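You operate a simulated robot arm through the tools that you are given. There is no shell and no other tool. Be economical: measure what you need, move in short steps, check, and stop when the job is done.

Carry out the task below with a simulated two-armed robot. There is one attempt and no reset: what you move stays moved.

Task
Pick up the felt pad marked sixty per cent with one hand, pass it to the other hand and put it on the top of the green side stand. Set down upright: felt pad marked sixty per cent.
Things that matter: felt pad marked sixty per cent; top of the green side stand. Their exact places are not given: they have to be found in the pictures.

Only the result counts: the job must be done as asked and must still hold three seconds after the hand-in. Knocking over, shifting, dropping, spilling or breaking anything else fails it.

Robot
Two 7-joint arms with three-finger grippers on one trunk, on a base that drives. Base frame: it is fixed to the floor where the robot stands at the start and does not move with it; the origin is under the middle of the robot, x ahead of it, y to its left, z up; the surface under the hand at the start is at about z = 920. Units: mm, degrees, N and s.
The left shoulder is at the start at [70, 146, 1252], the right one opposite. With the tool pointing down near the work surface each hand reaches from about 300 to 680 mm from the robot's upright axis, wherever it stands, measured 20 degrees to its own side. Places, roughly: top of the green side stand [600, -1900, 800]. Payload 2.2 kg a hand.
The tool frame of a hand sits at the grasp point between the pads (the TCP): z along the fingers, y along the line on which they close. The tips reach 28 mm beyond it. The gripper opens to 102 mm. The gripper's body begins 71 mm behind the TCP.
Orientation is told as [roll, pitch, yaw] about the base's x, y, z axes, in that order, counted from this pose: with the fingers straight down and closing along the base's y, the tool's x points along the base's -x, its y along +y and its z along -z.

Tools
- The arms move only by the tool send_rows. It takes "left_moves", "right_moves" or both (then of equal length, played together; a hand with none holds still); each is a list that holds one entry, the list of rows, each a list of 7 numbers: the shift along the tool's x, y, z in units of 300 mm (1.0 is 300 mm), then the turn, a rotation vector about the tool's x, y, z in units of 120 degrees (1.0 is 120 degrees), then the closure in counts, from 0 (fully open) to 255 (shut). In form: [[[x, y, z, rx, ry, rz, claw], ...]]. A call has 1 to 10 rows; each row is the pose to reach, as a shift and turn from the pose commanded when the call began, along the tool's axes at that moment. A call with a number of a shift or a turn outside -1 to 1 is refused whole. Rows are played at 5 a second. More than 50 mm and 8.6 degrees between two rows, or a gripper value outside its range, and nothing of the call is played. A pose out of reach is approached as far as the arm can. The call stops where the force on the tool passes 40 N (or 10 N more than at its start, if that is more) or the arm is blocked; 0.2 s more then pass. Each finger halts on what it meets, pressing with about 42 N; the grip force reading is that of the motor and also rises with nothing between the fingers. The clock runs only during rows and for 0.2 s after the last one: add rows that repeat a pose to give the fingers time. The reply holds the time, the measured pose of the TCP, the force on the tool along the base axes, the opening and the grip force, in the units named above and with some noise, with the torque about the TCP (base axes, N m) and any sound that the robot's microphone picked up.
- Cameras (640 x 400 px; columns grow to the right, rows downward): "scene" is now at [133.3, -46.5, 1477.2]; the picture's right is [-0.50, -0.87, 0.00], its down [-0.54, 0.31, -0.79] and it looks along [0.68, -0.39, -0.62] (base axes); focal length 291 px, centre (320, 200). "left" rides on the left gripper at [72, 38, -86] in its tool frame; the picture's right is [-0.47, 0.89, 0.00], its down [-0.60, -0.32, -0.73] and it looks along [-0.65, -0.34, 0.68] (tool axes); focal length 256 px, centre (320, 200). "right" rides on the right gripper at [69, 44, -86] in its tool frame; the picture's right is [-0.53, 0.85, 0.00], its down [-0.58, -0.36, -0.73] and it looks along [-0.62, -0.39, 0.68] (tool axes); focal length 256 px, centre (320, 200).
- camera(camera): a new picture of that camera. No time passes.
- raise_lower(by): slides the trunk up (or, below 0, down) by that many mm; the arms and the scene camera ride with it, the base frame stays. It gives what a move gives, with no picture.
- base_move(legs): drives the robot by 1 to 6 legs, each [ahead, left, turn to the left] in mm, mm and degrees, along the robot's own axes; the way and the turn of a leg run together, so that a leg with both is an arc; at most 1500 mm and 180 degrees a leg. The arms and the cameras ride along, it lands a little off, and it stops where it bumps. It gives what a move gives.
- aim_head(pan, tilt): turns the head with the scene camera to pan (to the left, within 86 degrees either way) and tilt (down, from -29 to 69), counted from straight ahead of the robot. It gives what a move gives.
- pixel_to_xyz(camera, pixels): for up to 12 pixels [column, row] of the newest picture of that camera ("zoom" is the newest enlarged one), the place [x, y, z] in the base frame of the surface seen there, good to about 2 mm, but the place of the scene camera against the robot may be out by one fixed shift of up to 12 mm in any direction. No time passes.
- close_up(camera, box): a new picture of the part [left, top, right, bottom] of that camera's present view, enlarged. No time passes.
- finish_job(): hands the job in; it is judged then, once.

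Work in short steps. Measure before you move; look again where a grasp or a placing could have gone wrong, and mend it. You have 80 turns and 58 pictures in all, those below and enlarged ones among them. Open the grippers and draw the arms clear of the work before you hand the job in, unless the task says otherwise; then end with one line.

The tools are called after "Call:" as name(argument=value, ...) on one line, values as JSON. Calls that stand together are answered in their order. send_rows: Moves the arms, as the interface text tells. Its arguments: {"type":"object","properties":{"left_moves":{"type":"array"},"right_moves":{"type":"array"}},"required":[]} The other tools are called the same way: raise_lower (by) slides the trunk up or down; base_move (legs) drives the base; aim_head (pan, tilt) turns the head that bears the scene camera; camera (camera) takes a picture; pixel_to_xyz (camera, pixels) gives the place of the surface under pixels of a picture; close_up (camera, box) takes an enlarged picture of a part of a camera's view; finish_job () hands the job in.

At the start:

```text
time_s: 0.0
left_tcp_pos: [472.1, 64.8, 1180.9]
left_tool_rot: [0.0, 0.0, 0.1]
left_wrist_force: [1.0, -0.3, 0.0]
left_ft_torque: [0.01, 0.01, 0.02]
left_width: 102.0
left_grip_force: 0.2
right_tcp_pos: [317.2, -336.8, 1169.1]
right_tool_rot: [-0.1, -0.1, 0.0]
right_wrist_force: [0.0, 0.4, 0.4]
right_ft_torque: [-0.01, 0.0, -0.01]
right_width: 102.3
right_grip_force: 0.0
trunk travel left (down, up): [-790.0, 150.0]
robot x, y, heading: [-2.8, -1.5, 0.1]
head pan, tilt: [-30.1, 38.2]
```

scene: 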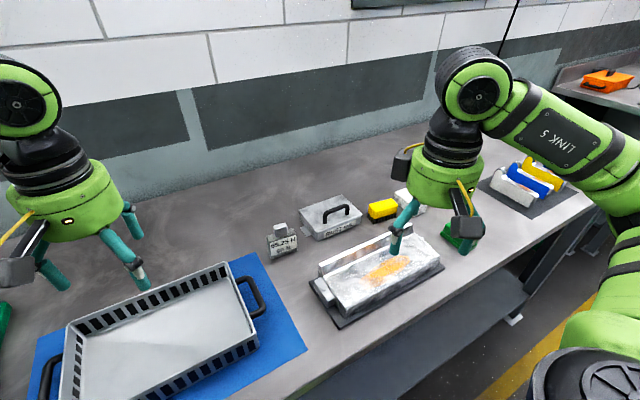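
right: 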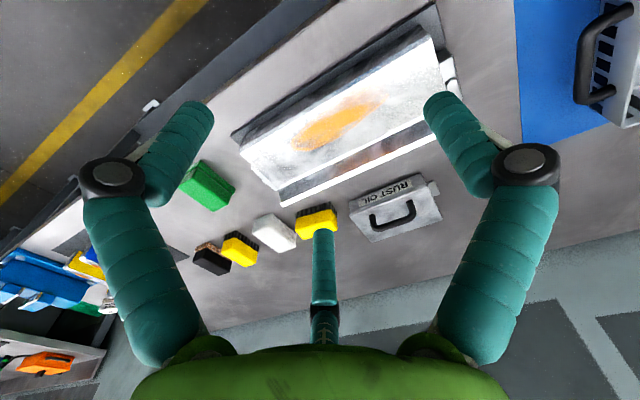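
left: 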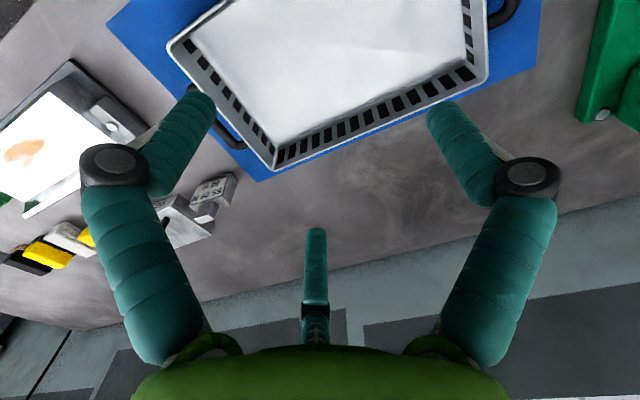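

Several small pads (yellow, white, yellow, dark) appear in the right view near (210-320, 215-260), with a green one at (207,185). I enlarge that area to read their markings.

Call:
close_up(camera="right", box=[160, 140, 360, 290])

Call:
close_up(camera="scene", box=[340, 150, 500, 270])

```text
2.67 times, centred on (260, 215) of right
```

zoom: 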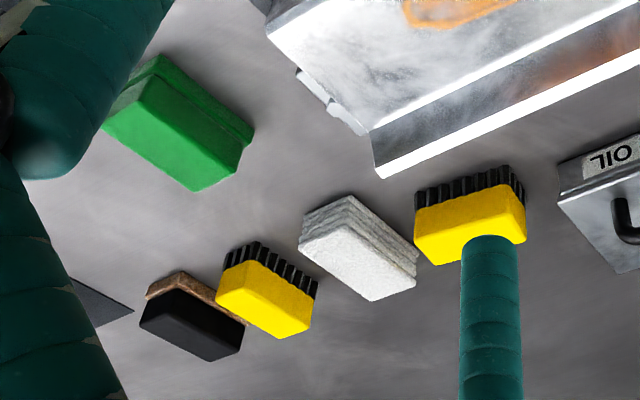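

```text
3.33 times, centred on (420, 210) of scene
```

zoom: 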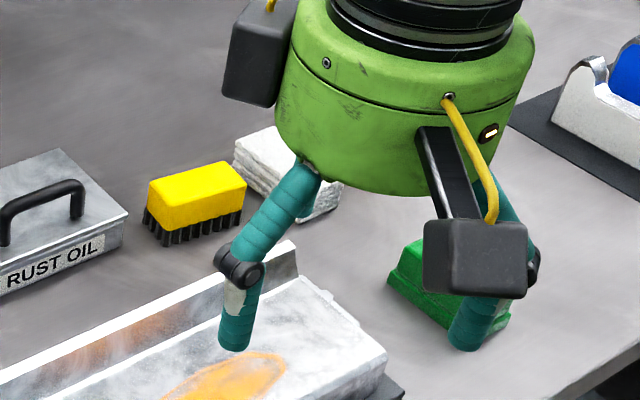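

The white layered pad looks like felt; a tag near (282,240) and items at (530,180) also bear text. I zoom on these.

Call:
close_up(camera="scene", box=[255, 190, 367, 260])

Call:
close_up(camera="scene", box=[470, 130, 598, 210])

Call:
close_up(camera="right", box=[0, 200, 160, 300])

```text
5.71 times, centred on (311, 225) of scene
```

zoom: 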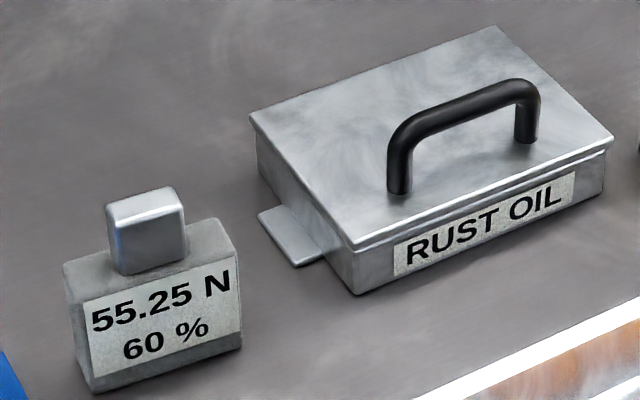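

```text
5.00 times, centred on (534, 170) of scene
```

zoom: 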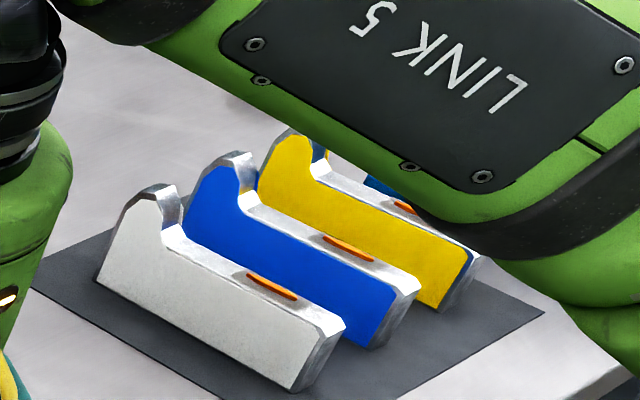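

```text
4.00 times, centred on (80, 250) of right
```

zoom: 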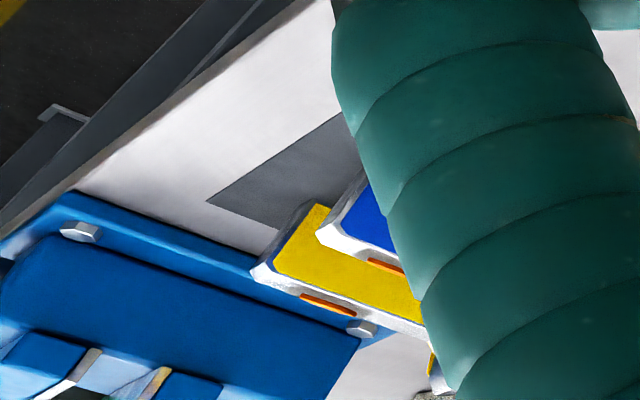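

The block at (282,240) reads "55.25 N / 60 %", which may be a felt pad or a weight. I look to the left part of the bench and to the right for other candidates.

Call:
aim_head(pan=25, tilt=40)

Call:
camera(camera="scene")

Call:
aim_head(pan=-75, tilt=30)

Call:
camera(camera="scene")

```text
time_s: 1.2
left_tcp_pos: [473.6, 65.0, 1181.0]
left_tool_rot: [0.1, 0.0, 0.2]
left_wrist_force: [0.3, 0.4, 0.7]
left_ft_torque: [-0.02, 0.02, 0.0]
left_width: 102.0
left_grip_force: 0.1
right_tcp_pos: [317.2, -336.8, 1169.3]
right_tool_rot: [0.0, 0.0, 0.0]
right_wrist_force: [-0.1, -0.3, -0.2]
right_ft_torque: [-0.02, 0.03, 0.0]
right_width: 102.2
right_grip_force: 0.0
trunk travel left (down, up): [-790.0, 150.0]
robot x, y, heading: [-0.4, 2.7, 0.1]
head pan, tilt: [25.0, 40.0]
```

```text
49 pictures are left
```

scene: 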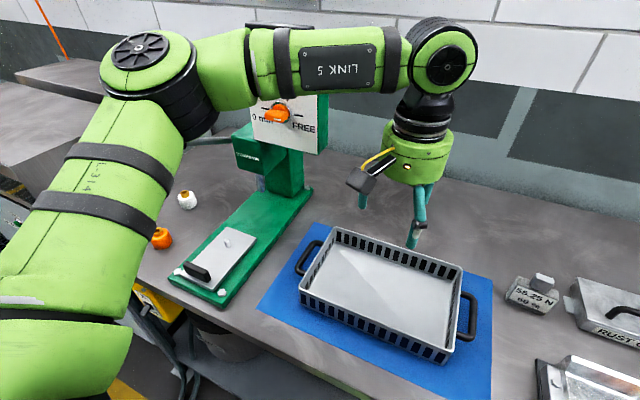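

```text
time_s: 3.0
left_tcp_pos: [473.3, 64.7, 1180.1]
left_tool_rot: [0.0, -0.1, 0.1]
left_wrist_force: [-0.1, -0.1, -0.4]
left_ft_torque: [0.03, 0.0, -0.01]
left_width: 102.3
left_grip_force: 0.0
right_tcp_pos: [317.1, -337.0, 1169.0]
right_tool_rot: [0.0, 0.1, 0.0]
right_wrist_force: [0.3, -0.2, 0.2]
right_ft_torque: [0.06, 0.02, -0.01]
right_width: 102.0
right_grip_force: 0.0
trunk travel left (down, up): [-790.0, 150.0]
robot x, y, heading: [-1.1, -0.8, -0.2]
head pan, tilt: [-75.0, 30.0]
```

```text
48 pictures are left
```

scene: 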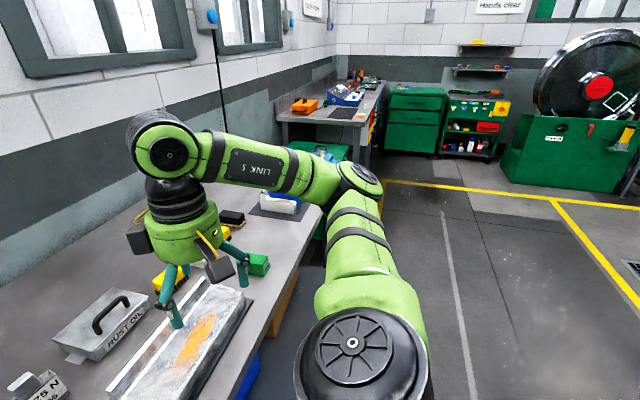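

The pads lie at (165-265, 215-290) here, and the green stand peeks out near (320,150). I zoom on both.

Call:
close_up(camera="scene", box=[140, 190, 300, 290])

Call:
close_up(camera="scene", box=[230, 80, 390, 180])

Call:
close_up(camera="left", box=[0, 160, 260, 300])

```text
4.00 times, centred on (220, 240) of scene
```

zoom: 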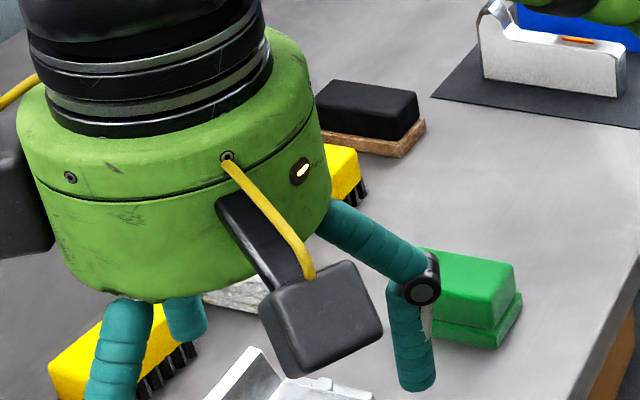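

```text
4.00 times, centred on (310, 130) of scene
```

zoom: 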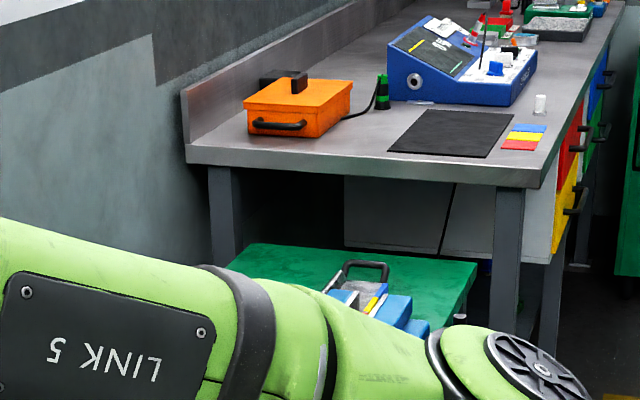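

```text
2.46 times, centred on (130, 230) of left
```

zoom: 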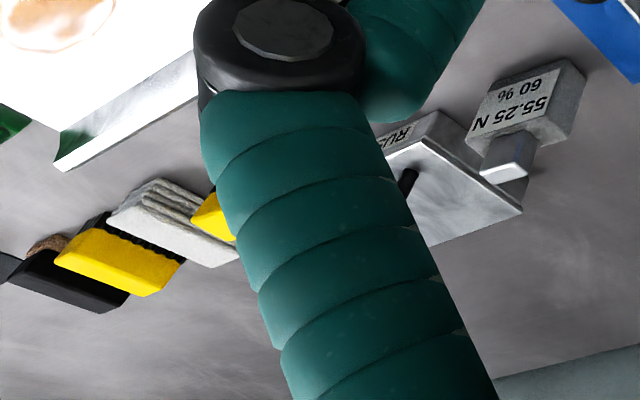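

No mark other than "60 %" on the grey block is visible yet. I measure the pads, block and objects in the hand views.

Call:
pixel_to_xyz(camera="right", pixels=[[207, 190], [275, 235], [240, 250], [213, 262], [318, 225], [395, 215], [240, 200]])

Call:
pixel_to_xyz(camera="left", pixels=[[210, 190], [205, 213], [185, 230], [325, 80], [75, 240], [590, 115]])

```text
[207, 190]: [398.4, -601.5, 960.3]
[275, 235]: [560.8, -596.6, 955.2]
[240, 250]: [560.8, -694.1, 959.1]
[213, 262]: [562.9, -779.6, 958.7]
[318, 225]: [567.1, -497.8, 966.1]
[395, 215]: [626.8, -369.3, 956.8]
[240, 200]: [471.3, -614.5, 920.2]
```

```text
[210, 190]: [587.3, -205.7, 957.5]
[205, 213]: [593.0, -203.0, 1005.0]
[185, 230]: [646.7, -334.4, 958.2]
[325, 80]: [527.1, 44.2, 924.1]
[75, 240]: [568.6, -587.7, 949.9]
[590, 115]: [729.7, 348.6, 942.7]
```

The block is at about (590,-205, 920-1005) and the pad row at x≈560, y -500…-780. I bring the right hand camera nearer the pads, then the left nearer the block.

Call:
send_rows(right_moves=[[[-0.058, -0.12, 0.048, 0, 0, 0, 0], [-0.115, -0.24, 0.096, 0, 0, 0, 0], [-0.173, -0.36, 0.144, 0, 0, 0, 0], [-0.23, -0.48, 0.192, 0, 0, 0, 0], [-0.288, -0.6, 0.24, 0, 0, 0, 0], [-0.345, -0.72, 0.287, 0, 0, 0, 0], [-0.403, -0.84, 0.335, 0, 0, 0, 0], [-0.46, -0.96, 0.383, 0, 0, 0, 0], [-0.46, -0.96, 0.383, 0, 0, 0, 0]]])

Call:
send_rows(left_moves=[[[-0.004, -0.12, 0.06, 0, 0, 0, 0], [-0.008, -0.24, 0.12, 0, 0, 0, 0], [-0.012, -0.36, 0.18, 0, 0, 0, 0], [-0.016, -0.48, 0.24, 0, 0, 0, 0], [-0.02, -0.6, 0.3, 0, 0, 0, 0], [-0.02, -0.71, 0.353, 0, 0, 0, 0], [-0.02, -0.71, 0.353, 0, 0, 0, 0]]])

Call:
camera(camera="right")

Call:
camera(camera="left")

```text
time_s: 5.0
left_tcp_pos: [473.9, 65.2, 1180.3]
left_tool_rot: [-0.2, 0.0, 0.1]
left_wrist_force: [-0.8, 0.4, -0.7]
left_ft_torque: [-0.08, -0.01, 0.0]
left_width: 101.8
left_grip_force: 0.1
right_tcp_pos: [415.4, -500.9, 1071.6]
right_tool_rot: [-0.1, -0.4, -0.2]
right_wrist_force: [-1.9, -0.1, -5.6]
right_ft_torque: [-0.05, -0.15, 0.01]
right_width: 101.7
right_grip_force: 0.2
right hand out of reach, approached as far as the arm can: row 5, 6, 7, 8, 9
trunk travel left (down, up): [-790.0, 150.0]
robot x, y, heading: [-0.1, -4.8, -0.1]
head pan, tilt: [-75.0, 30.0]
```

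```text
time_s: 6.6
left_tcp_pos: [479.7, -146.5, 1073.8]
left_tool_rot: [-0.1, 0.0, 0.2]
left_wrist_force: [-0.2, 0.3, -0.2]
left_ft_torque: [-0.01, 0.04, 0.01]
left_width: 101.7
left_grip_force: 0.2
right_tcp_pos: [413.1, -503.3, 1069.7]
right_tool_rot: [-0.2, -0.1, -0.2]
right_wrist_force: [1.4, -0.9, -0.1]
right_ft_torque: [0.01, 0.03, 0.03]
right_width: 101.8
right_grip_force: 0.1
trunk travel left (down, up): [-790.0, 150.0]
robot x, y, heading: [0.7, 0.3, -0.1]
head pan, tilt: [-75.0, 30.0]
```

```text
44 pictures are left
```

right: 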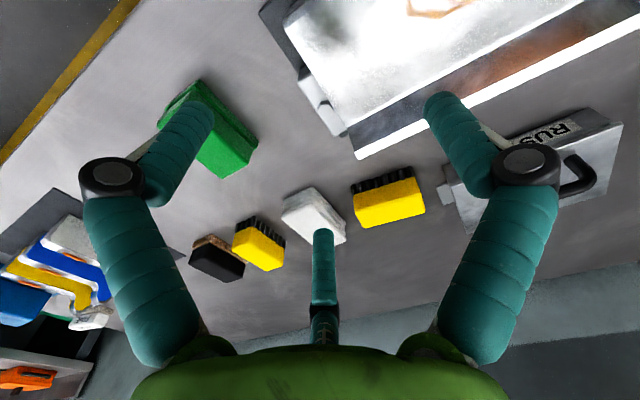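

```text
43 pictures are left
```

left: 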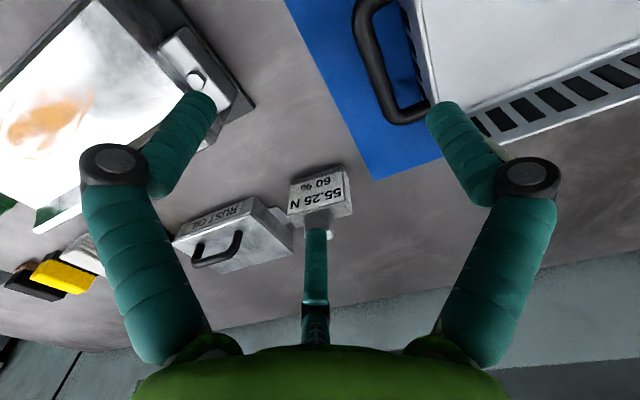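

The block is at (320,190) left, the pads at (185-425, 160-280) right. I enlarge both.

Call:
close_up(camera="left", box=[260, 150, 380, 250])

Call:
close_up(camera="right", box=[180, 150, 440, 290])

```text
4.00 times, centred on (320, 200) of left
```

zoom: 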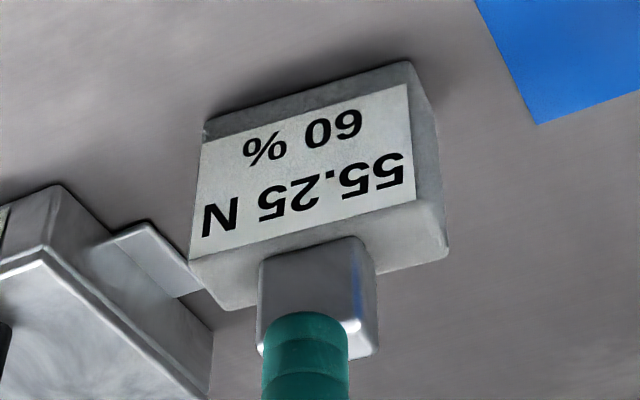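

```text
2.46 times, centred on (310, 220) of right
```

zoom: 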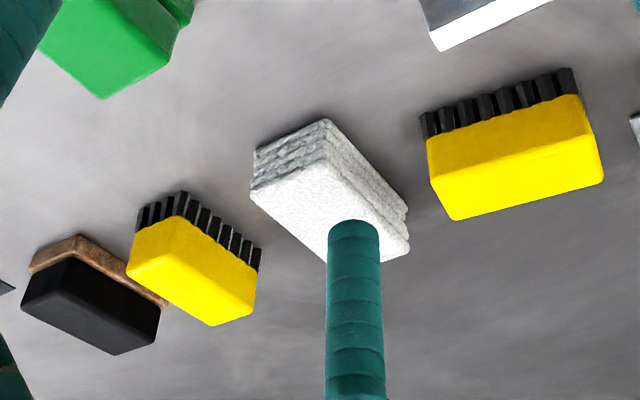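

The grey block with the metal knob is the only thing marked 60 %; I take it as the felt pad. I measure its faces in the left picture.

Call:
pixel_to_xyz(camera="left", pixels=[[292, 184], [340, 168], [289, 213], [344, 199], [347, 200], [350, 208], [294, 224], [310, 221], [328, 215], [306, 234], [332, 235], [348, 180]])

Call:
aim_head(pan=-20, tilt=45)

Call:
camera(camera="scene")

```text
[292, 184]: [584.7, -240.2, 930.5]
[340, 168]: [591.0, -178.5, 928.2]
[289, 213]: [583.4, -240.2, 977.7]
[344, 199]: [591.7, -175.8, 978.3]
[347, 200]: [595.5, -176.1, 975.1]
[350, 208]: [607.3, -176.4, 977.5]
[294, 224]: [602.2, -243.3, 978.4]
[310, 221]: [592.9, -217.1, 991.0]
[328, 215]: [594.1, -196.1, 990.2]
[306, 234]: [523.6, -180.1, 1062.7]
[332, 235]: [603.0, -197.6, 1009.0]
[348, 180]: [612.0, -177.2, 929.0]
```

```text
time_s: 7.8
left_tcp_pos: [479.6, -146.4, 1074.7]
left_tool_rot: [0.0, 0.0, 0.1]
left_wrist_force: [-0.1, -0.2, 0.3]
left_ft_torque: [0.01, 0.01, -0.01]
left_width: 102.3
left_grip_force: 0.1
right_tcp_pos: [413.7, -501.8, 1069.6]
right_tool_rot: [-0.1, 0.0, -0.2]
right_wrist_force: [0.7, -0.5, 0.2]
right_ft_torque: [-0.05, -0.03, -0.02]
right_width: 102.0
right_grip_force: 0.0
trunk travel left (down, up): [-790.0, 150.0]
robot x, y, heading: [5.9, -1.1, -0.0]
head pan, tilt: [-20.0, 45.0]
```

```text
40 pictures are left
```

scene: 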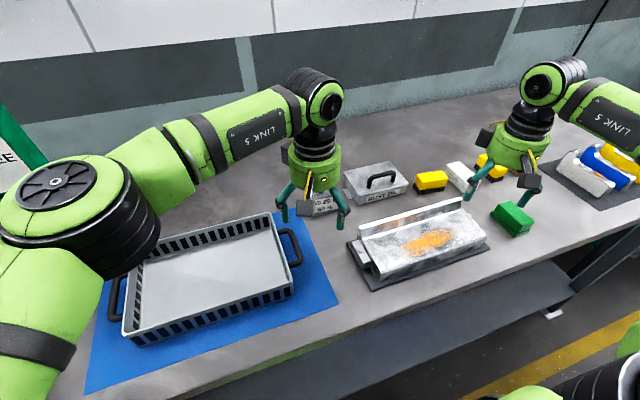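

The body measures about 66 mm (y) wide, z 920–978, with a knob to ~1009. Plan: the right hand takes the knob leaning to its right; the left takes the body leaning to its left, then places it. I clear and start turning both hands.

Call:
send_rows(left_moves=[[[0.014, 0.133, -0.05, 0.0217, -0.0217, 0.0597, 0], [0.028, 0.266, -0.1, 0.0435, -0.0435, 0.1195, 0], [0.042, 0.4, -0.15, 0.0652, -0.0652, 0.1792, 0], [0.057, 0.533, -0.2, 0.087, -0.087, 0.239, 0], [0.071, 0.666, -0.25, 0.1087, -0.1087, 0.2987, 0], [0.085, 0.8, -0.3, 0.1304, -0.1304, 0.3584, 0], [0.1, 0.933, -0.353, 0.1522, -0.1522, 0.4182, 0]]], right_moves=[[[-0.017, 0.047, -0.052, -0.0244, 0.0244, 0.059, 0], [-0.034, 0.095, -0.105, -0.0488, 0.0488, 0.118, 0], [-0.051, 0.143, -0.157, -0.0732, 0.0732, 0.177, 0], [-0.068, 0.19, -0.21, -0.0976, 0.0976, 0.236, 0], [-0.085, 0.238, -0.262, -0.122, 0.122, 0.295, 0], [-0.102, 0.285, -0.315, -0.1464, 0.1464, 0.354, 0], [-0.12, 0.333, -0.367, -0.1708, 0.1708, 0.413, 0]]])

Call:
camera(camera="scene")

```text
time_s: 9.4
left_tcp_pos: [446.7, 135.4, 1181.6]
left_tool_rot: [-8.9, -23.7, -49.2]
left_wrist_force: [-0.4, 0.4, 0.1]
left_ft_torque: [-0.02, 0.02, 0.02]
left_width: 102.2
left_grip_force: 0.1
right_tcp_pos: [447.6, -397.5, 1180.0]
right_tool_rot: [10.1, 26.2, -48.3]
right_wrist_force: [0.0, -0.3, 0.1]
right_ft_torque: [-0.07, 0.0, -0.01]
right_width: 102.0
right_grip_force: 0.1
trunk travel left (down, up): [-790.0, 150.0]
robot x, y, heading: [0.8, -5.0, 0.1]
head pan, tilt: [-20.0, 45.0]
```

```text
39 pictures are left
```

scene: 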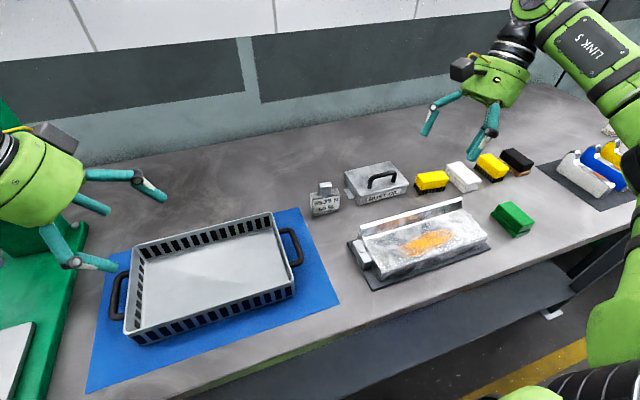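

The gripper seems to show three digits. I zoom to understand its geometry, and zoom on the block, now unobstructed at (325,197).

Call:
close_up(camera="scene", box=[400, 30, 560, 170])

Call:
camera(camera="left")

Call:
close_up(camera="scene", box=[295, 170, 375, 225])

Call:
pixel_to_xyz(camera="scene", pixels=[[321, 184], [330, 183], [325, 186], [316, 192], [336, 189], [313, 213], [339, 208], [325, 202], [342, 195], [326, 192]])

```text
2.86 times, centred on (480, 100) of scene
```

zoom: 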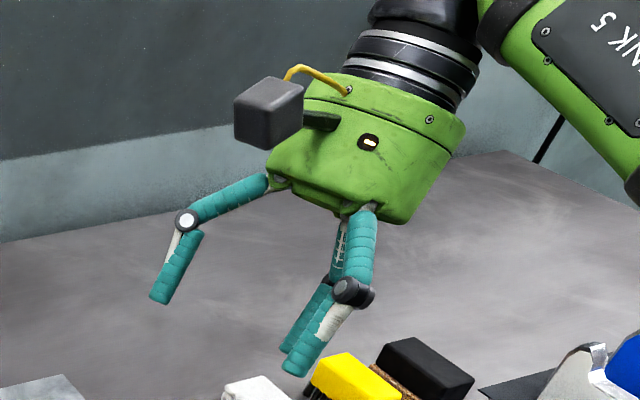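

```text
37 pictures are left
```

left: 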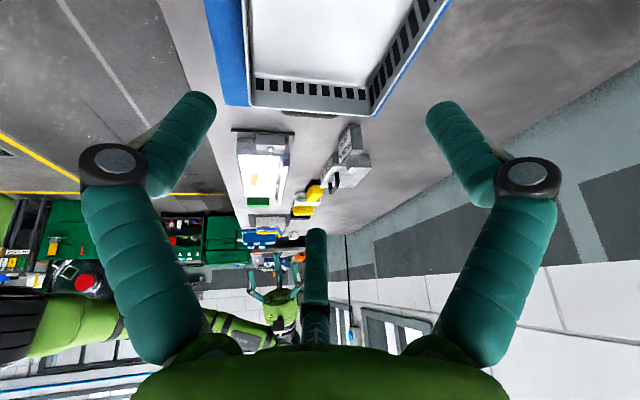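

```text
7.27 times, centred on (335, 198) of scene
```

zoom: 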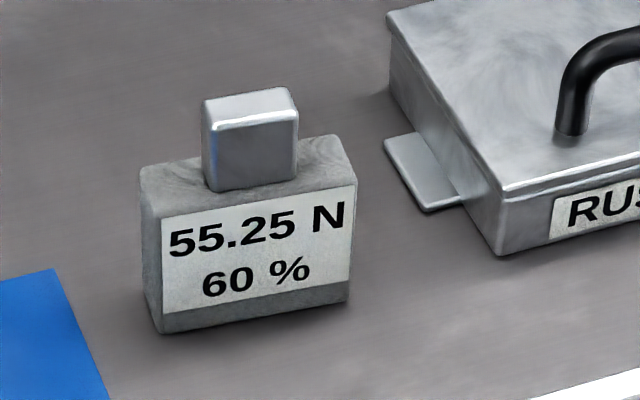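

```text
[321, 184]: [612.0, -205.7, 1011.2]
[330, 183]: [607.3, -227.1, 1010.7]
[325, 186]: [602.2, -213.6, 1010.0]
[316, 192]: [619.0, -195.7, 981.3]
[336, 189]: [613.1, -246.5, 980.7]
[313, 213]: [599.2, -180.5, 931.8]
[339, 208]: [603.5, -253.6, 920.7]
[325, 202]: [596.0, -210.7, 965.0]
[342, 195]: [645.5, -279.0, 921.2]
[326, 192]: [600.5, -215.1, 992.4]
```

I measure the three fingertips in the left hand camera to find the real contact geometry.

Call:
pixel_to_xyz(camera="left", pixels=[[203, 104], [316, 235], [440, 115], [165, 180], [475, 180], [316, 300], [110, 165], [530, 175]])

```text
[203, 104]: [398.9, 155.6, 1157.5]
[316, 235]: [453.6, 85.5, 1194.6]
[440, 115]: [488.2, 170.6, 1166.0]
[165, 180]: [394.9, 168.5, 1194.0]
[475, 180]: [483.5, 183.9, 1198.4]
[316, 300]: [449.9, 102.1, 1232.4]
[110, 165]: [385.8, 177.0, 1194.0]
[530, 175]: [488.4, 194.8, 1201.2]
```

The digits sit about 120° apart at radius ~50 mm, unlike the described two-finger jaw. I close the left hand partway in free air and look at what they do.

Call:
send_rows(left_moves=[[[0, 0, 0, 0, 0, 0, 170], [0, 0, 0, 0, 0, 0, 170], [0, 0, 0, 0, 0, 0, 170]]])

Call:
camera(camera="left")

Call:
close_up(camera="scene", box=[0, 90, 200, 290])

```text
time_s: 10.2
left_tcp_pos: [448.4, 130.4, 1179.6]
left_tool_rot: [-8.8, -23.5, -49.1]
left_wrist_force: [-0.3, -1.3, -0.6]
left_ft_torque: [0.03, 0.01, 0.02]
left_width: 33.8
left_grip_force: 0.0
right_tcp_pos: [448.9, -401.8, 1178.4]
right_tool_rot: [10.2, 26.3, -48.2]
right_wrist_force: [0.3, 0.0, -0.8]
right_ft_torque: [-0.01, 0.02, -0.01]
right_width: 102.2
right_grip_force: 0.0
trunk travel left (down, up): [-790.0, 150.0]
robot x, y, heading: [-2.2, 1.3, -0.1]
head pan, tilt: [-20.0, 45.0]
```

```text
35 pictures are left
```

left: 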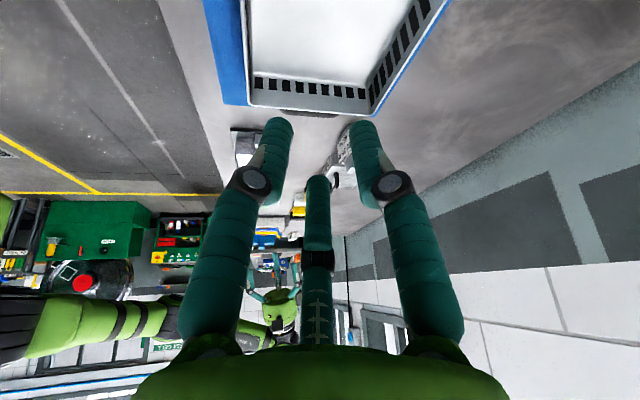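

```text
2.00 times, centred on (100, 190) of scene
```

zoom: 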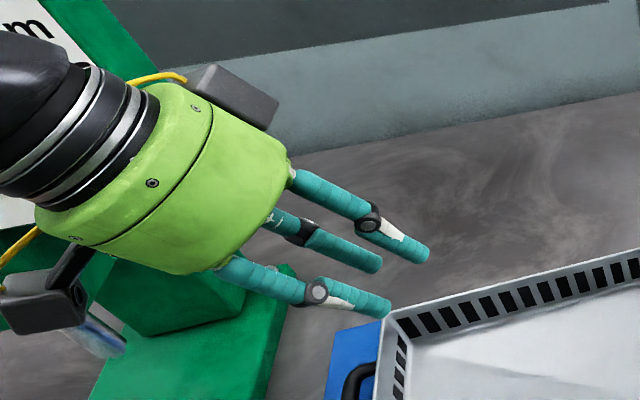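

The digits close together toward the axis; the width reading still tells the opening. I finish both hands' rotations in place.

Call:
send_rows(left_moves=[[[0, 0, 0, 0.0217, -0.0217, 0.0597, 0], [0, 0, 0, 0.0435, -0.0435, 0.1195, 0], [0, 0, 0, 0.0652, -0.0652, 0.1792, 0], [0, 0, 0, 0.087, -0.087, 0.239, 0], [0, 0, 0, 0.1087, -0.1087, 0.2987, 0]]], right_moves=[[[0, 0, 0, -0.0244, 0.0244, 0.059, 0], [0, 0, 0, -0.0488, 0.0488, 0.118, 0], [0, 0, 0, -0.0732, 0.0732, 0.177, 0], [0, 0, 0, -0.0976, 0.0976, 0.236, 0], [0, 0, 0, -0.122, 0.122, 0.295, 0]]])

Call:
camera(camera="right")

```text
time_s: 11.4
left_tcp_pos: [320.3, 88.6, 1236.3]
left_tool_rot: [-0.1, -39.9, -89.6]
left_wrist_force: [-0.4, 0.5, -0.1]
left_ft_torque: [0.01, -0.03, 0.02]
left_width: 101.9
left_grip_force: 0.1
left hand out of reach, approached as far as the arm can: row 1, 2, 3, 4, 5
right_tcp_pos: [447.7, -400.4, 1177.5]
right_tool_rot: [0.0, 45.0, -90.0]
right_wrist_force: [-0.6, 0.0, -0.2]
right_ft_torque: [-0.02, 0.02, -0.03]
right_width: 102.0
right_grip_force: 0.1
trunk travel left (down, up): [-790.0, 150.0]
robot x, y, heading: [0.8, 1.3, -0.3]
head pan, tilt: [-20.0, 45.0]
```

```text
33 pictures are left
```

right: 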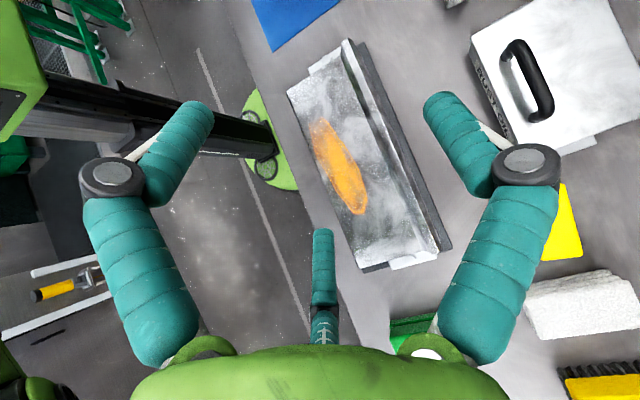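

Right is at its lean exactly; the left could not reach that yaw, so I'll turn it the mirrored way (yaw +90, camera up). I move the right to a pre-grasp point 120 mm back from the knob, while the left begins turning about its own z.

Call:
send_rows(left_moves=[[[0, 0, 0, 0, 0, -0.07, 0], [0, 0, 0, 0, 0, -0.14, 0], [0, 0, 0, 0, 0, -0.21, 0], [0, 0, 0, 0, 0, -0.28, 0], [0, 0, 0, 0, 0, -0.35, 0], [0, 0, 0, 0, 0, -0.42, 0]]], right_moves=[[[0.008, 0.101, 0.09, 0, 0, 0, 0], [0.016, 0.203, 0.179, 0, 0, 0, 0], [0.023, 0.304, 0.269, 0, 0, 0, 0], [0.03, 0.406, 0.358, 0, 0, 0, 0], [0.038, 0.507, 0.448, 0, 0, 0, 0], [0.038, 0.507, 0.448, 0, 0, 0, 0]]])

Call:
camera(camera="right")

```text
time_s: 12.8
left_tcp_pos: [319.5, 85.9, 1236.0]
left_tool_rot: [-32.9, -24.1, -32.3]
left_wrist_force: [0.2, -0.5, 0.4]
left_ft_torque: [0.04, -0.04, -0.02]
left_width: 102.0
left_grip_force: 0.1
right_tcp_pos: [598.9, -300.5, 1090.9]
right_tool_rot: [0.1, 44.9, -89.9]
right_wrist_force: [-0.8, 0.1, -0.3]
right_ft_torque: [0.01, 0.02, -0.02]
right_width: 102.1
right_grip_force: 0.0
trunk travel left (down, up): [-790.0, 150.0]
robot x, y, heading: [-1.3, -2.4, -0.2]
head pan, tilt: [-20.0, 45.0]
```

```text
32 pictures are left
```

right: 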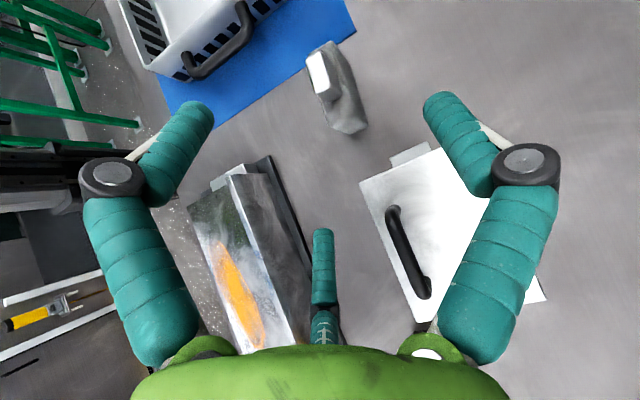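

The block is visible at (335,90), knob at (320,72). I zoom to measure the knob's faces.

Call:
close_up(camera="right", box=[290, 30, 386, 140])

Call:
pixel_to_xyz(camera="right", pixels=[[310, 57], [318, 55], [318, 92], [328, 88], [318, 72], [332, 75], [338, 115], [350, 110], [335, 130], [360, 128], [340, 60], [352, 95]])

```text
3.64 times, centred on (338, 85) of right
```

zoom: 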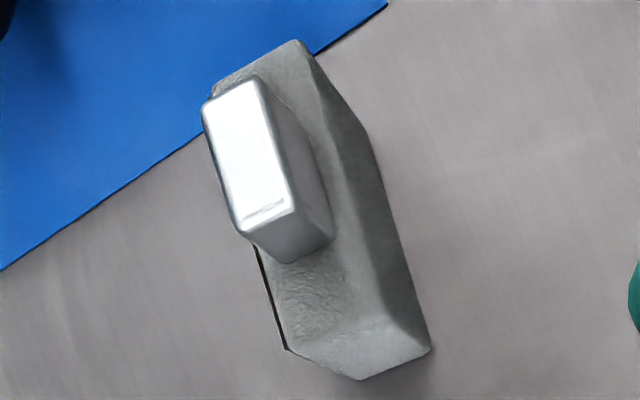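

```text
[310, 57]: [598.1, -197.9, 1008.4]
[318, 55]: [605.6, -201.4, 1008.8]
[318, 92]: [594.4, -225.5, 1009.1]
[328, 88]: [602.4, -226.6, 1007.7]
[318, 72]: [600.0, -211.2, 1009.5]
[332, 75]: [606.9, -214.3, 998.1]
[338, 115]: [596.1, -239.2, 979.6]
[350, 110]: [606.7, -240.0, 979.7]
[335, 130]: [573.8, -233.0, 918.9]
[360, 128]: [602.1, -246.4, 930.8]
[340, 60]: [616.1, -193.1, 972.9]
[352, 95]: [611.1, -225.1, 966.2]
```

Knob: x≈600±7, y −196…−228, top z≈1009, turned about −7°. I yaw the right hand to match and advance to 35 mm short; the left continues its turn.

Call:
send_rows(left_moves=[[[0, 0, 0, 0, 0, -0.07, 0], [0, 0, 0, 0, 0, -0.14, 0], [0, 0, 0, 0, 0, -0.21, 0], [0, 0, 0, 0, 0, -0.28, 0], [0, 0, 0, 0, 0, -0.35, 0], [0, 0, 0, 0, 0, -0.42, 0]]], right_moves=[[[0.001, 0.001, 0.07, -0.01, 0, 0.01, 0], [0.003, 0.002, 0.14, -0.02, 0, 0.02, 0], [0.004, 0.003, 0.2, -0.03, 0, 0.03, 0], [0.005, 0.004, 0.25, -0.0412, 0, 0.0412, 0], [0.006, 0.005, 0.29, -0.0412, 0, 0.0412, 0], [0.006, 0.005, 0.29, -0.0412, 0, 0.0412, 0]]])

Call:
camera(camera="right")

Call:
close_up(camera="scene", box=[270, 100, 430, 230])

```text
time_s: 14.2
left_tcp_pos: [320.1, 85.1, 1236.6]
left_tool_rot: [-39.6, 6.9, 8.5]
left_wrist_force: [0.0, 0.0, -0.1]
left_ft_torque: [0.02, 0.01, 0.02]
left_width: 102.1
left_grip_force: 0.0
right_tcp_pos: [601.9, -235.4, 1030.6]
right_tool_rot: [0.0, 45.0, -97.1]
right_wrist_force: [0.6, 0.0, 0.1]
right_ft_torque: [0.0, -0.01, 0.0]
right_width: 102.1
right_grip_force: 0.0
trunk travel left (down, up): [-790.0, 150.0]
robot x, y, heading: [1.7, -1.8, -0.1]
head pan, tilt: [-20.0, 45.0]
```

```text
30 pictures are left
```

right: 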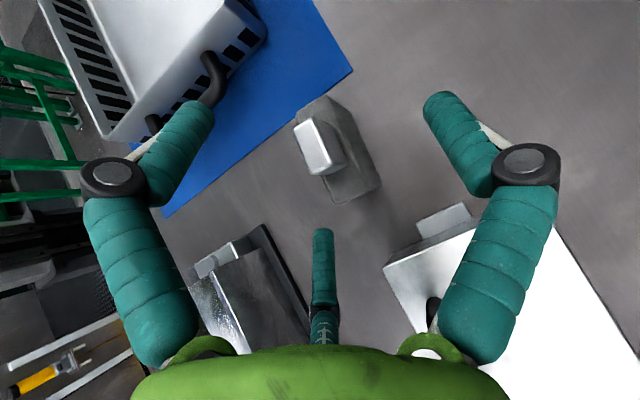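

```text
3.08 times, centred on (350, 165) of scene
```

zoom: 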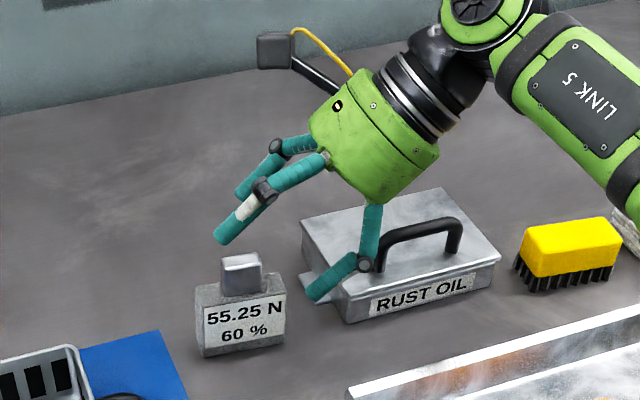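

The fingers straddle the block in x; lid and box are clear. I re-measure the knob from this nearer right picture before the last advance.

Call:
pixel_to_xyz(camera="right", pixels=[[297, 128], [310, 122], [313, 170], [328, 164], [313, 145], [325, 143], [330, 185], [335, 110], [360, 165], [355, 140]])

```text
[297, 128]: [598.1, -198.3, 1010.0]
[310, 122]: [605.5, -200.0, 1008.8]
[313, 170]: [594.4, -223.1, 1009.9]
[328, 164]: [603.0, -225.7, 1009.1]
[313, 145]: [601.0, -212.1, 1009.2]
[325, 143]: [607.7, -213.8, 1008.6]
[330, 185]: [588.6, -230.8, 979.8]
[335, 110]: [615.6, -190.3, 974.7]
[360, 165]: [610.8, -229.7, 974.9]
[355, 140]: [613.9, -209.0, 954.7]
```

Consistent: knob centre (600.5, −212), top 1009. I advance 32 mm and close partway to ~40 mm, to check nothing is touched early.

Call:
send_rows(right_moves=[[[-0.001, -0.007, 0.052, 0, 0, 0, 0], [-0.001, -0.0137, 0.1053, 0, 0, 0, 0], [-0.001, -0.0137, 0.1053, 0, 0, 0, 0], [-0.001, -0.0137, 0.1053, 0, 0, 0, 80], [-0.001, -0.0137, 0.1053, 0, 0, 0, 150], [-0.001, -0.0137, 0.1053, 0, 0, 0, 150]]], left_moves=[[[0, 0, 0, 0, 0, -0.07, 0], [0, 0, 0, 0, 0, -0.14, 0], [0, 0, 0, 0, 0, -0.21, 0], [0, 0, 0, 0, 0, -0.28, 0], [0, 0, 0, 0, 0, -0.35, 0], [0, 0, 0, 0, 0, -0.42, 0]]])

Call:
camera(camera="right")

Call:
close_up(camera="scene", box=[270, 120, 400, 225])

```text
time_s: 15.6
left_tcp_pos: [321.0, 85.7, 1235.9]
left_tool_rot: [-21.9, 34.4, 54.6]
left_wrist_force: [-0.1, 0.2, 0.4]
left_ft_torque: [-0.02, 0.03, 0.04]
left_width: 101.9
left_grip_force: 0.1
right_tcp_pos: [599.7, -212.7, 1008.1]
right_tool_rot: [-0.1, 44.9, -97.0]
right_wrist_force: [0.1, -0.9, -0.5]
right_ft_torque: [0.01, 0.01, 0.0]
right_width: 42.1
right_grip_force: 0.0
trunk travel left (down, up): [-790.0, 150.0]
robot x, y, heading: [0.9, 1.5, -0.1]
head pan, tilt: [-20.0, 45.0]
```

```text
28 pictures are left
```

right: 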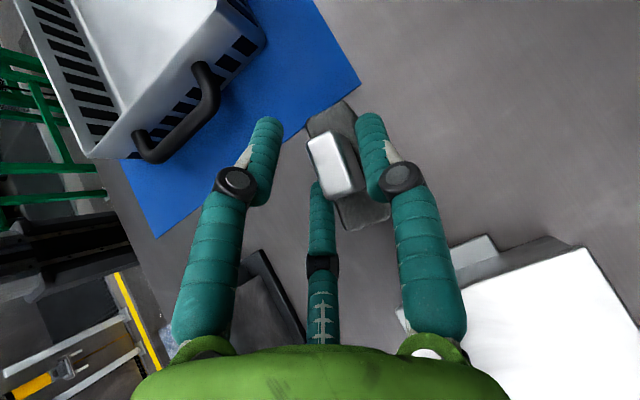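

```text
3.81 times, centred on (335, 172) of scene
```

zoom: 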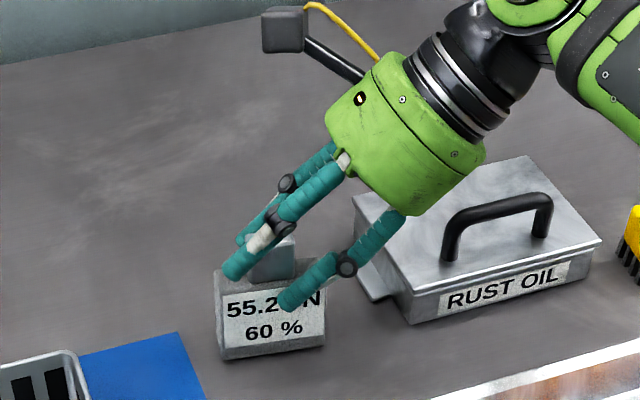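

No contact yet (width 42, forces ~0), block unmoved. I close fully on the knob with the rest of the left's turn.

Call:
send_rows(right_moves=[[[0, 0, 0, 0, 0, 0, 185], [0, 0, 0, 0, 0, 0, 185], [0, 0, 0, 0, 0, 0, 200], [0, 0, 0, 0, 0, 0, 200]]], left_moves=[[[0, 0, 0, 0, 0, -0.06, 0], [0, 0, 0, 0, 0, -0.12, 0], [0, 0, 0, 0, 0, -0.18, 0], [0, 0, 0, 0, 0, -0.24, 0]]])

Call:
close_up(camera="scene", box=[270, 120, 400, 225])

```text
time_s: 16.6
left_tcp_pos: [321.2, 85.2, 1234.5]
left_tool_rot: [0.0, 40.0, 90.2]
left_wrist_force: [0.2, 0.3, 0.2]
left_ft_torque: [-0.01, 0.0, -0.03]
left_width: 101.9
left_grip_force: 0.0
right_tcp_pos: [599.9, -212.0, 1007.2]
right_tool_rot: [0.0, 44.9, -97.0]
right_wrist_force: [0.3, -0.4, -0.3]
right_ft_torque: [-0.04, 0.03, -0.02]
right_width: 27.8
right_grip_force: 42.4
trunk travel left (down, up): [-790.0, 150.0]
robot x, y, heading: [2.9, -0.5, 0.1]
head pan, tilt: [-20.0, 45.0]
```

```text
3.81 times, centred on (335, 172) of scene
```

zoom: 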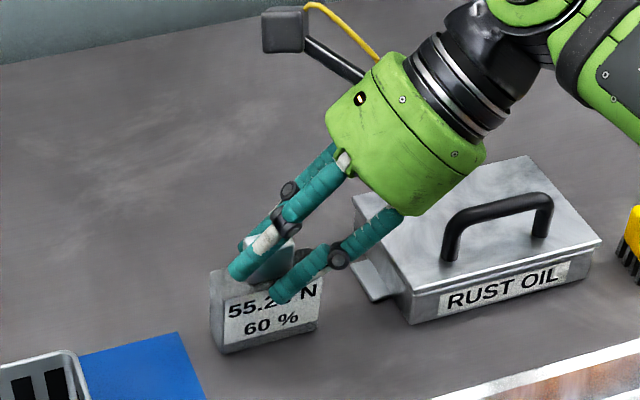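

Grip shows 42 N at width 27.8, more than the knob's ~15 mm depth, and the block looks slightly turned. I check with the right camera.

Call:
close_up(camera="right", box=[230, 80, 430, 240])

```text
2.50 times, centred on (330, 160) of right
```

zoom: 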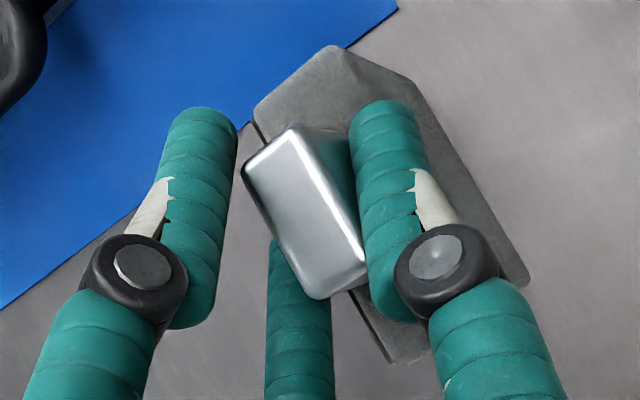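

The block twisted: the three digits evidently act as a three-jaw, which dislikes a slanted grasp on the knob. I open, back off 120 mm and turn the right hand to vertical for a straight-down grasp.

Call:
send_rows(right_moves=[[[0, 0, 0, 0, 0, 0, 0], [0, 0, 0, 0, 0, 0, 0], [0, 0, 0, 0, 0, 0, 0], [0, 0, -0.1, 0, 0, 0, 0], [0, 0, -0.25, 0, 0, 0, 0], [0, 0, -0.4, 0, 0, 0, 0]]])

Call:
send_rows(right_moves=[[[0, 0, 0, 0, -0.0625, 0, 0], [0, 0, 0, 0, -0.125, 0, 0], [0, 0, 0, 0, -0.1875, 0, 0], [0, 0, 0, 0, -0.25, 0, 0], [0, 0, 0, 0, -0.3125, 0, 0], [0, 0, 0, 0, -0.375, 0, 0], [0, 0, 0, 0, -0.375, 0, 0]]])

Call:
camera(camera="right")

Call:
close_up(camera="scene", box=[270, 120, 400, 225])

```text
time_s: 18.0
left_tcp_pos: [321.3, 85.9, 1236.2]
left_tool_rot: [-0.1, 40.0, 90.1]
left_wrist_force: [-0.2, 1.1, 0.4]
left_ft_torque: [-0.01, -0.06, -0.01]
left_width: 102.1
left_grip_force: 0.0
right_tcp_pos: [589.3, -295.4, 1094.4]
right_tool_rot: [0.0, 45.1, -97.0]
right_wrist_force: [-0.4, 0.2, -0.3]
right_ft_torque: [0.01, 0.0, -0.01]
right_width: 102.1
right_grip_force: 0.1
trunk travel left (down, up): [-790.0, 150.0]
robot x, y, heading: [2.7, 4.0, -0.2]
head pan, tilt: [-20.0, 45.0]
```

```text
time_s: 19.6
left_tcp_pos: [320.8, 85.3, 1235.8]
left_tool_rot: [-0.1, 40.0, 90.0]
left_wrist_force: [-0.1, -0.3, -0.7]
left_ft_torque: [0.03, 0.03, 0.03]
left_width: 101.9
left_grip_force: 0.1
right_tcp_pos: [589.4, -297.0, 1093.3]
right_tool_rot: [0.0, -0.1, -97.0]
right_wrist_force: [-0.2, 0.5, -0.1]
right_ft_torque: [0.03, -0.06, 0.01]
right_width: 102.0
right_grip_force: 0.0
trunk travel left (down, up): [-790.0, 150.0]
robot x, y, heading: [2.4, -2.7, 0.1]
head pan, tilt: [-20.0, 45.0]
```

```text
24 pictures are left
```

right: 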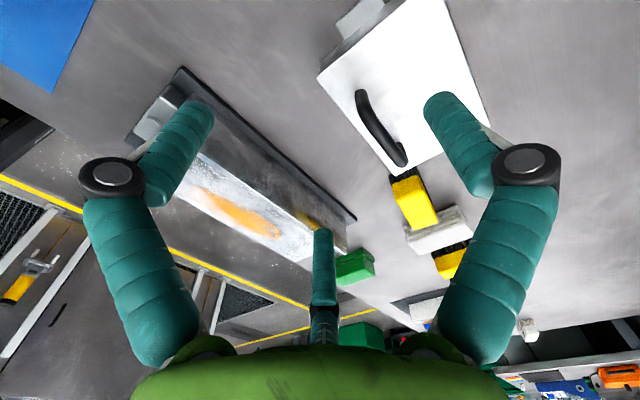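

```text
3.81 times, centred on (335, 172) of scene
```

zoom: 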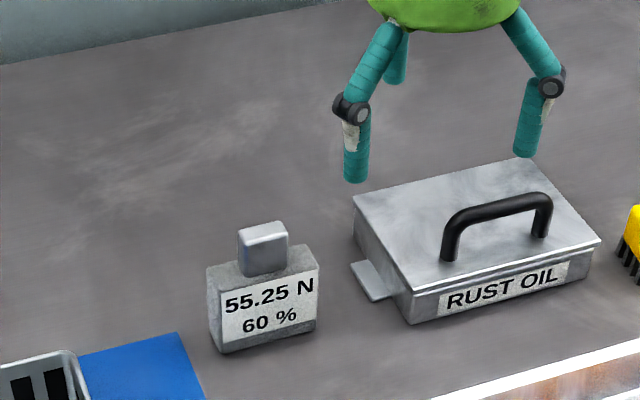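

The block stands upright, turned a bit. I measure its knob and front-face corners in the zoom.

Call:
pixel_to_xyz(camera="zoom", pixels=[[243, 233], [281, 224], [286, 240], [245, 248], [264, 237], [226, 342], [312, 322], [220, 295], [316, 268], [247, 265], [286, 258], [212, 270]])

```text
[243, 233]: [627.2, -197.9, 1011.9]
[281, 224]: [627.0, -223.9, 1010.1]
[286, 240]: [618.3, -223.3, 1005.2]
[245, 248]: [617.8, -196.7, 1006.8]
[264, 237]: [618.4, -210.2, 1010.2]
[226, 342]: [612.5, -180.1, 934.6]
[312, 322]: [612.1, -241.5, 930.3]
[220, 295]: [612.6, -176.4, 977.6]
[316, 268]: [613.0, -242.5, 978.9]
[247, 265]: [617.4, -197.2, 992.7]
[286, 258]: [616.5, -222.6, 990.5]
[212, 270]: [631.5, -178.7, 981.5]
```

Front face is now square to the robot (yaw≈0), knob about (616, −210) after correcting the scene offset. I move the vertical right hand above it with yaw −90 and look.

Call:
send_rows(right_moves=[[[0.1, 0.018, -0.03, 0, 0, -0.02, 0], [0.2, 0.036, -0.057, 0, 0, -0.04, 0], [0.299, 0.054, -0.057, 0, 0, -0.0583, 0], [0.299, 0.054, -0.057, 0, 0, -0.0583, 0]]])

Call:
camera(camera="right")

```text
time_s: 20.6
left_tcp_pos: [321.3, 85.9, 1234.7]
left_tool_rot: [-0.1, 40.0, 90.0]
left_wrist_force: [-0.4, -0.4, -0.5]
left_ft_torque: [-0.03, 0.0, -0.02]
left_width: 102.0
left_grip_force: 0.1
right_tcp_pos: [617.8, -207.7, 1110.2]
right_tool_rot: [0.1, -0.1, -90.0]
right_wrist_force: [0.4, -0.7, -0.8]
right_ft_torque: [0.01, 0.01, -0.02]
right_width: 101.6
right_grip_force: 0.0
trunk travel left (down, up): [-790.0, 150.0]
robot x, y, heading: [0.5, -0.2, -0.1]
head pan, tilt: [-20.0, 45.0]
```

```text
22 pictures are left
```

right: 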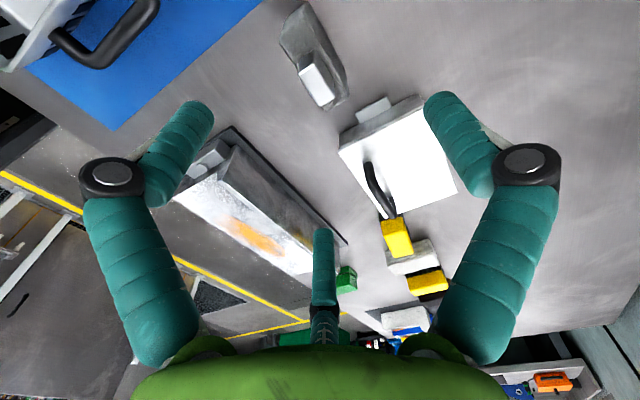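

Knob at (317,85) in the right picture; I measure its top.

Call:
pixel_to_xyz(camera="right", pixels=[[303, 71], [312, 66], [320, 102], [330, 97], [317, 85], [311, 87], [322, 82], [290, 40], [305, 10], [345, 95]])

```text
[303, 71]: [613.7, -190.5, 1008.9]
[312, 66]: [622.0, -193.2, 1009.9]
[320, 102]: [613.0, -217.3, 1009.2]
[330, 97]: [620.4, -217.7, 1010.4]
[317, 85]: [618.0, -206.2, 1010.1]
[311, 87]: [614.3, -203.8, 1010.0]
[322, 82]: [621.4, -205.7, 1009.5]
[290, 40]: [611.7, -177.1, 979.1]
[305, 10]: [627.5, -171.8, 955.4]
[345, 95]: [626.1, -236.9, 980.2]
```

Knob centre (617.5, −204.5), yaw ≈0. I descend straight to z≈1013 (tips 5 mm above the body) and close onto the knob.

Call:
send_rows(right_moves=[[[0.0107, -0.0093, 0.12, 0, 0, 0, 0], [0.0107, -0.0093, 0.24, 0, 0, 0, 0], [0.0107, -0.0093, 0.324, 0, 0, 0, 0], [0.0107, -0.0093, 0.324, 0, 0, 0, 100], [0.0107, -0.0093, 0.324, 0, 0, 0, 180], [0.0107, -0.0093, 0.324, 0, 0, 0, 210], [0.0107, -0.0093, 0.324, 0, 0, 0, 235], [0.0107, -0.0093, 0.324, 0, 0, 0, 255], [0.0107, -0.0093, 0.324, 0, 0, 0, 255]]])

Call:
close_up(camera="scene", box=[270, 120, 400, 225])

Call:
close_up(camera="right", box=[230, 80, 430, 240])

```text
time_s: 22.6
left_tcp_pos: [320.0, 86.3, 1233.9]
left_tool_rot: [-0.2, 40.1, 90.0]
left_wrist_force: [0.6, 0.0, -0.1]
left_ft_torque: [0.0, 0.0, 0.0]
left_width: 101.8
left_grip_force: 0.1
right_tcp_pos: [615.5, -206.9, 1011.2]
right_tool_rot: [-0.1, -0.1, -90.0]
right_wrist_force: [-0.1, 0.0, -0.8]
right_ft_torque: [-0.01, 0.03, -0.05]
right_width: 19.1
right_grip_force: 42.1
trunk travel left (down, up): [-790.0, 150.0]
robot x, y, heading: [-1.0, 0.2, -0.2]
head pan, tilt: [-20.0, 45.0]
```

```text
3.81 times, centred on (335, 172) of scene
```

zoom: 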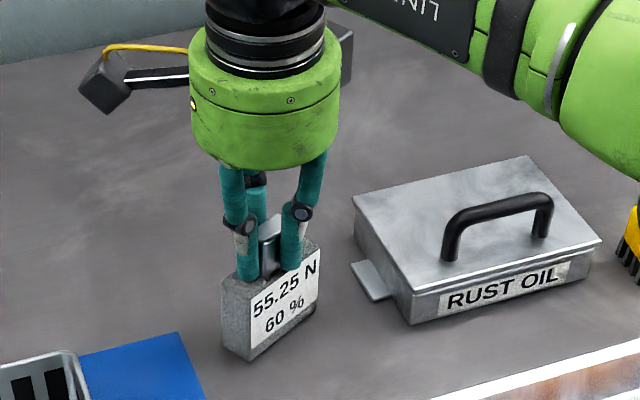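

```text
2.50 times, centred on (330, 160) of right
```

zoom: 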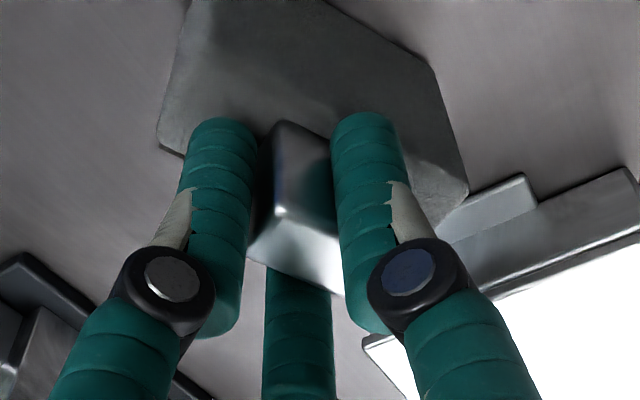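

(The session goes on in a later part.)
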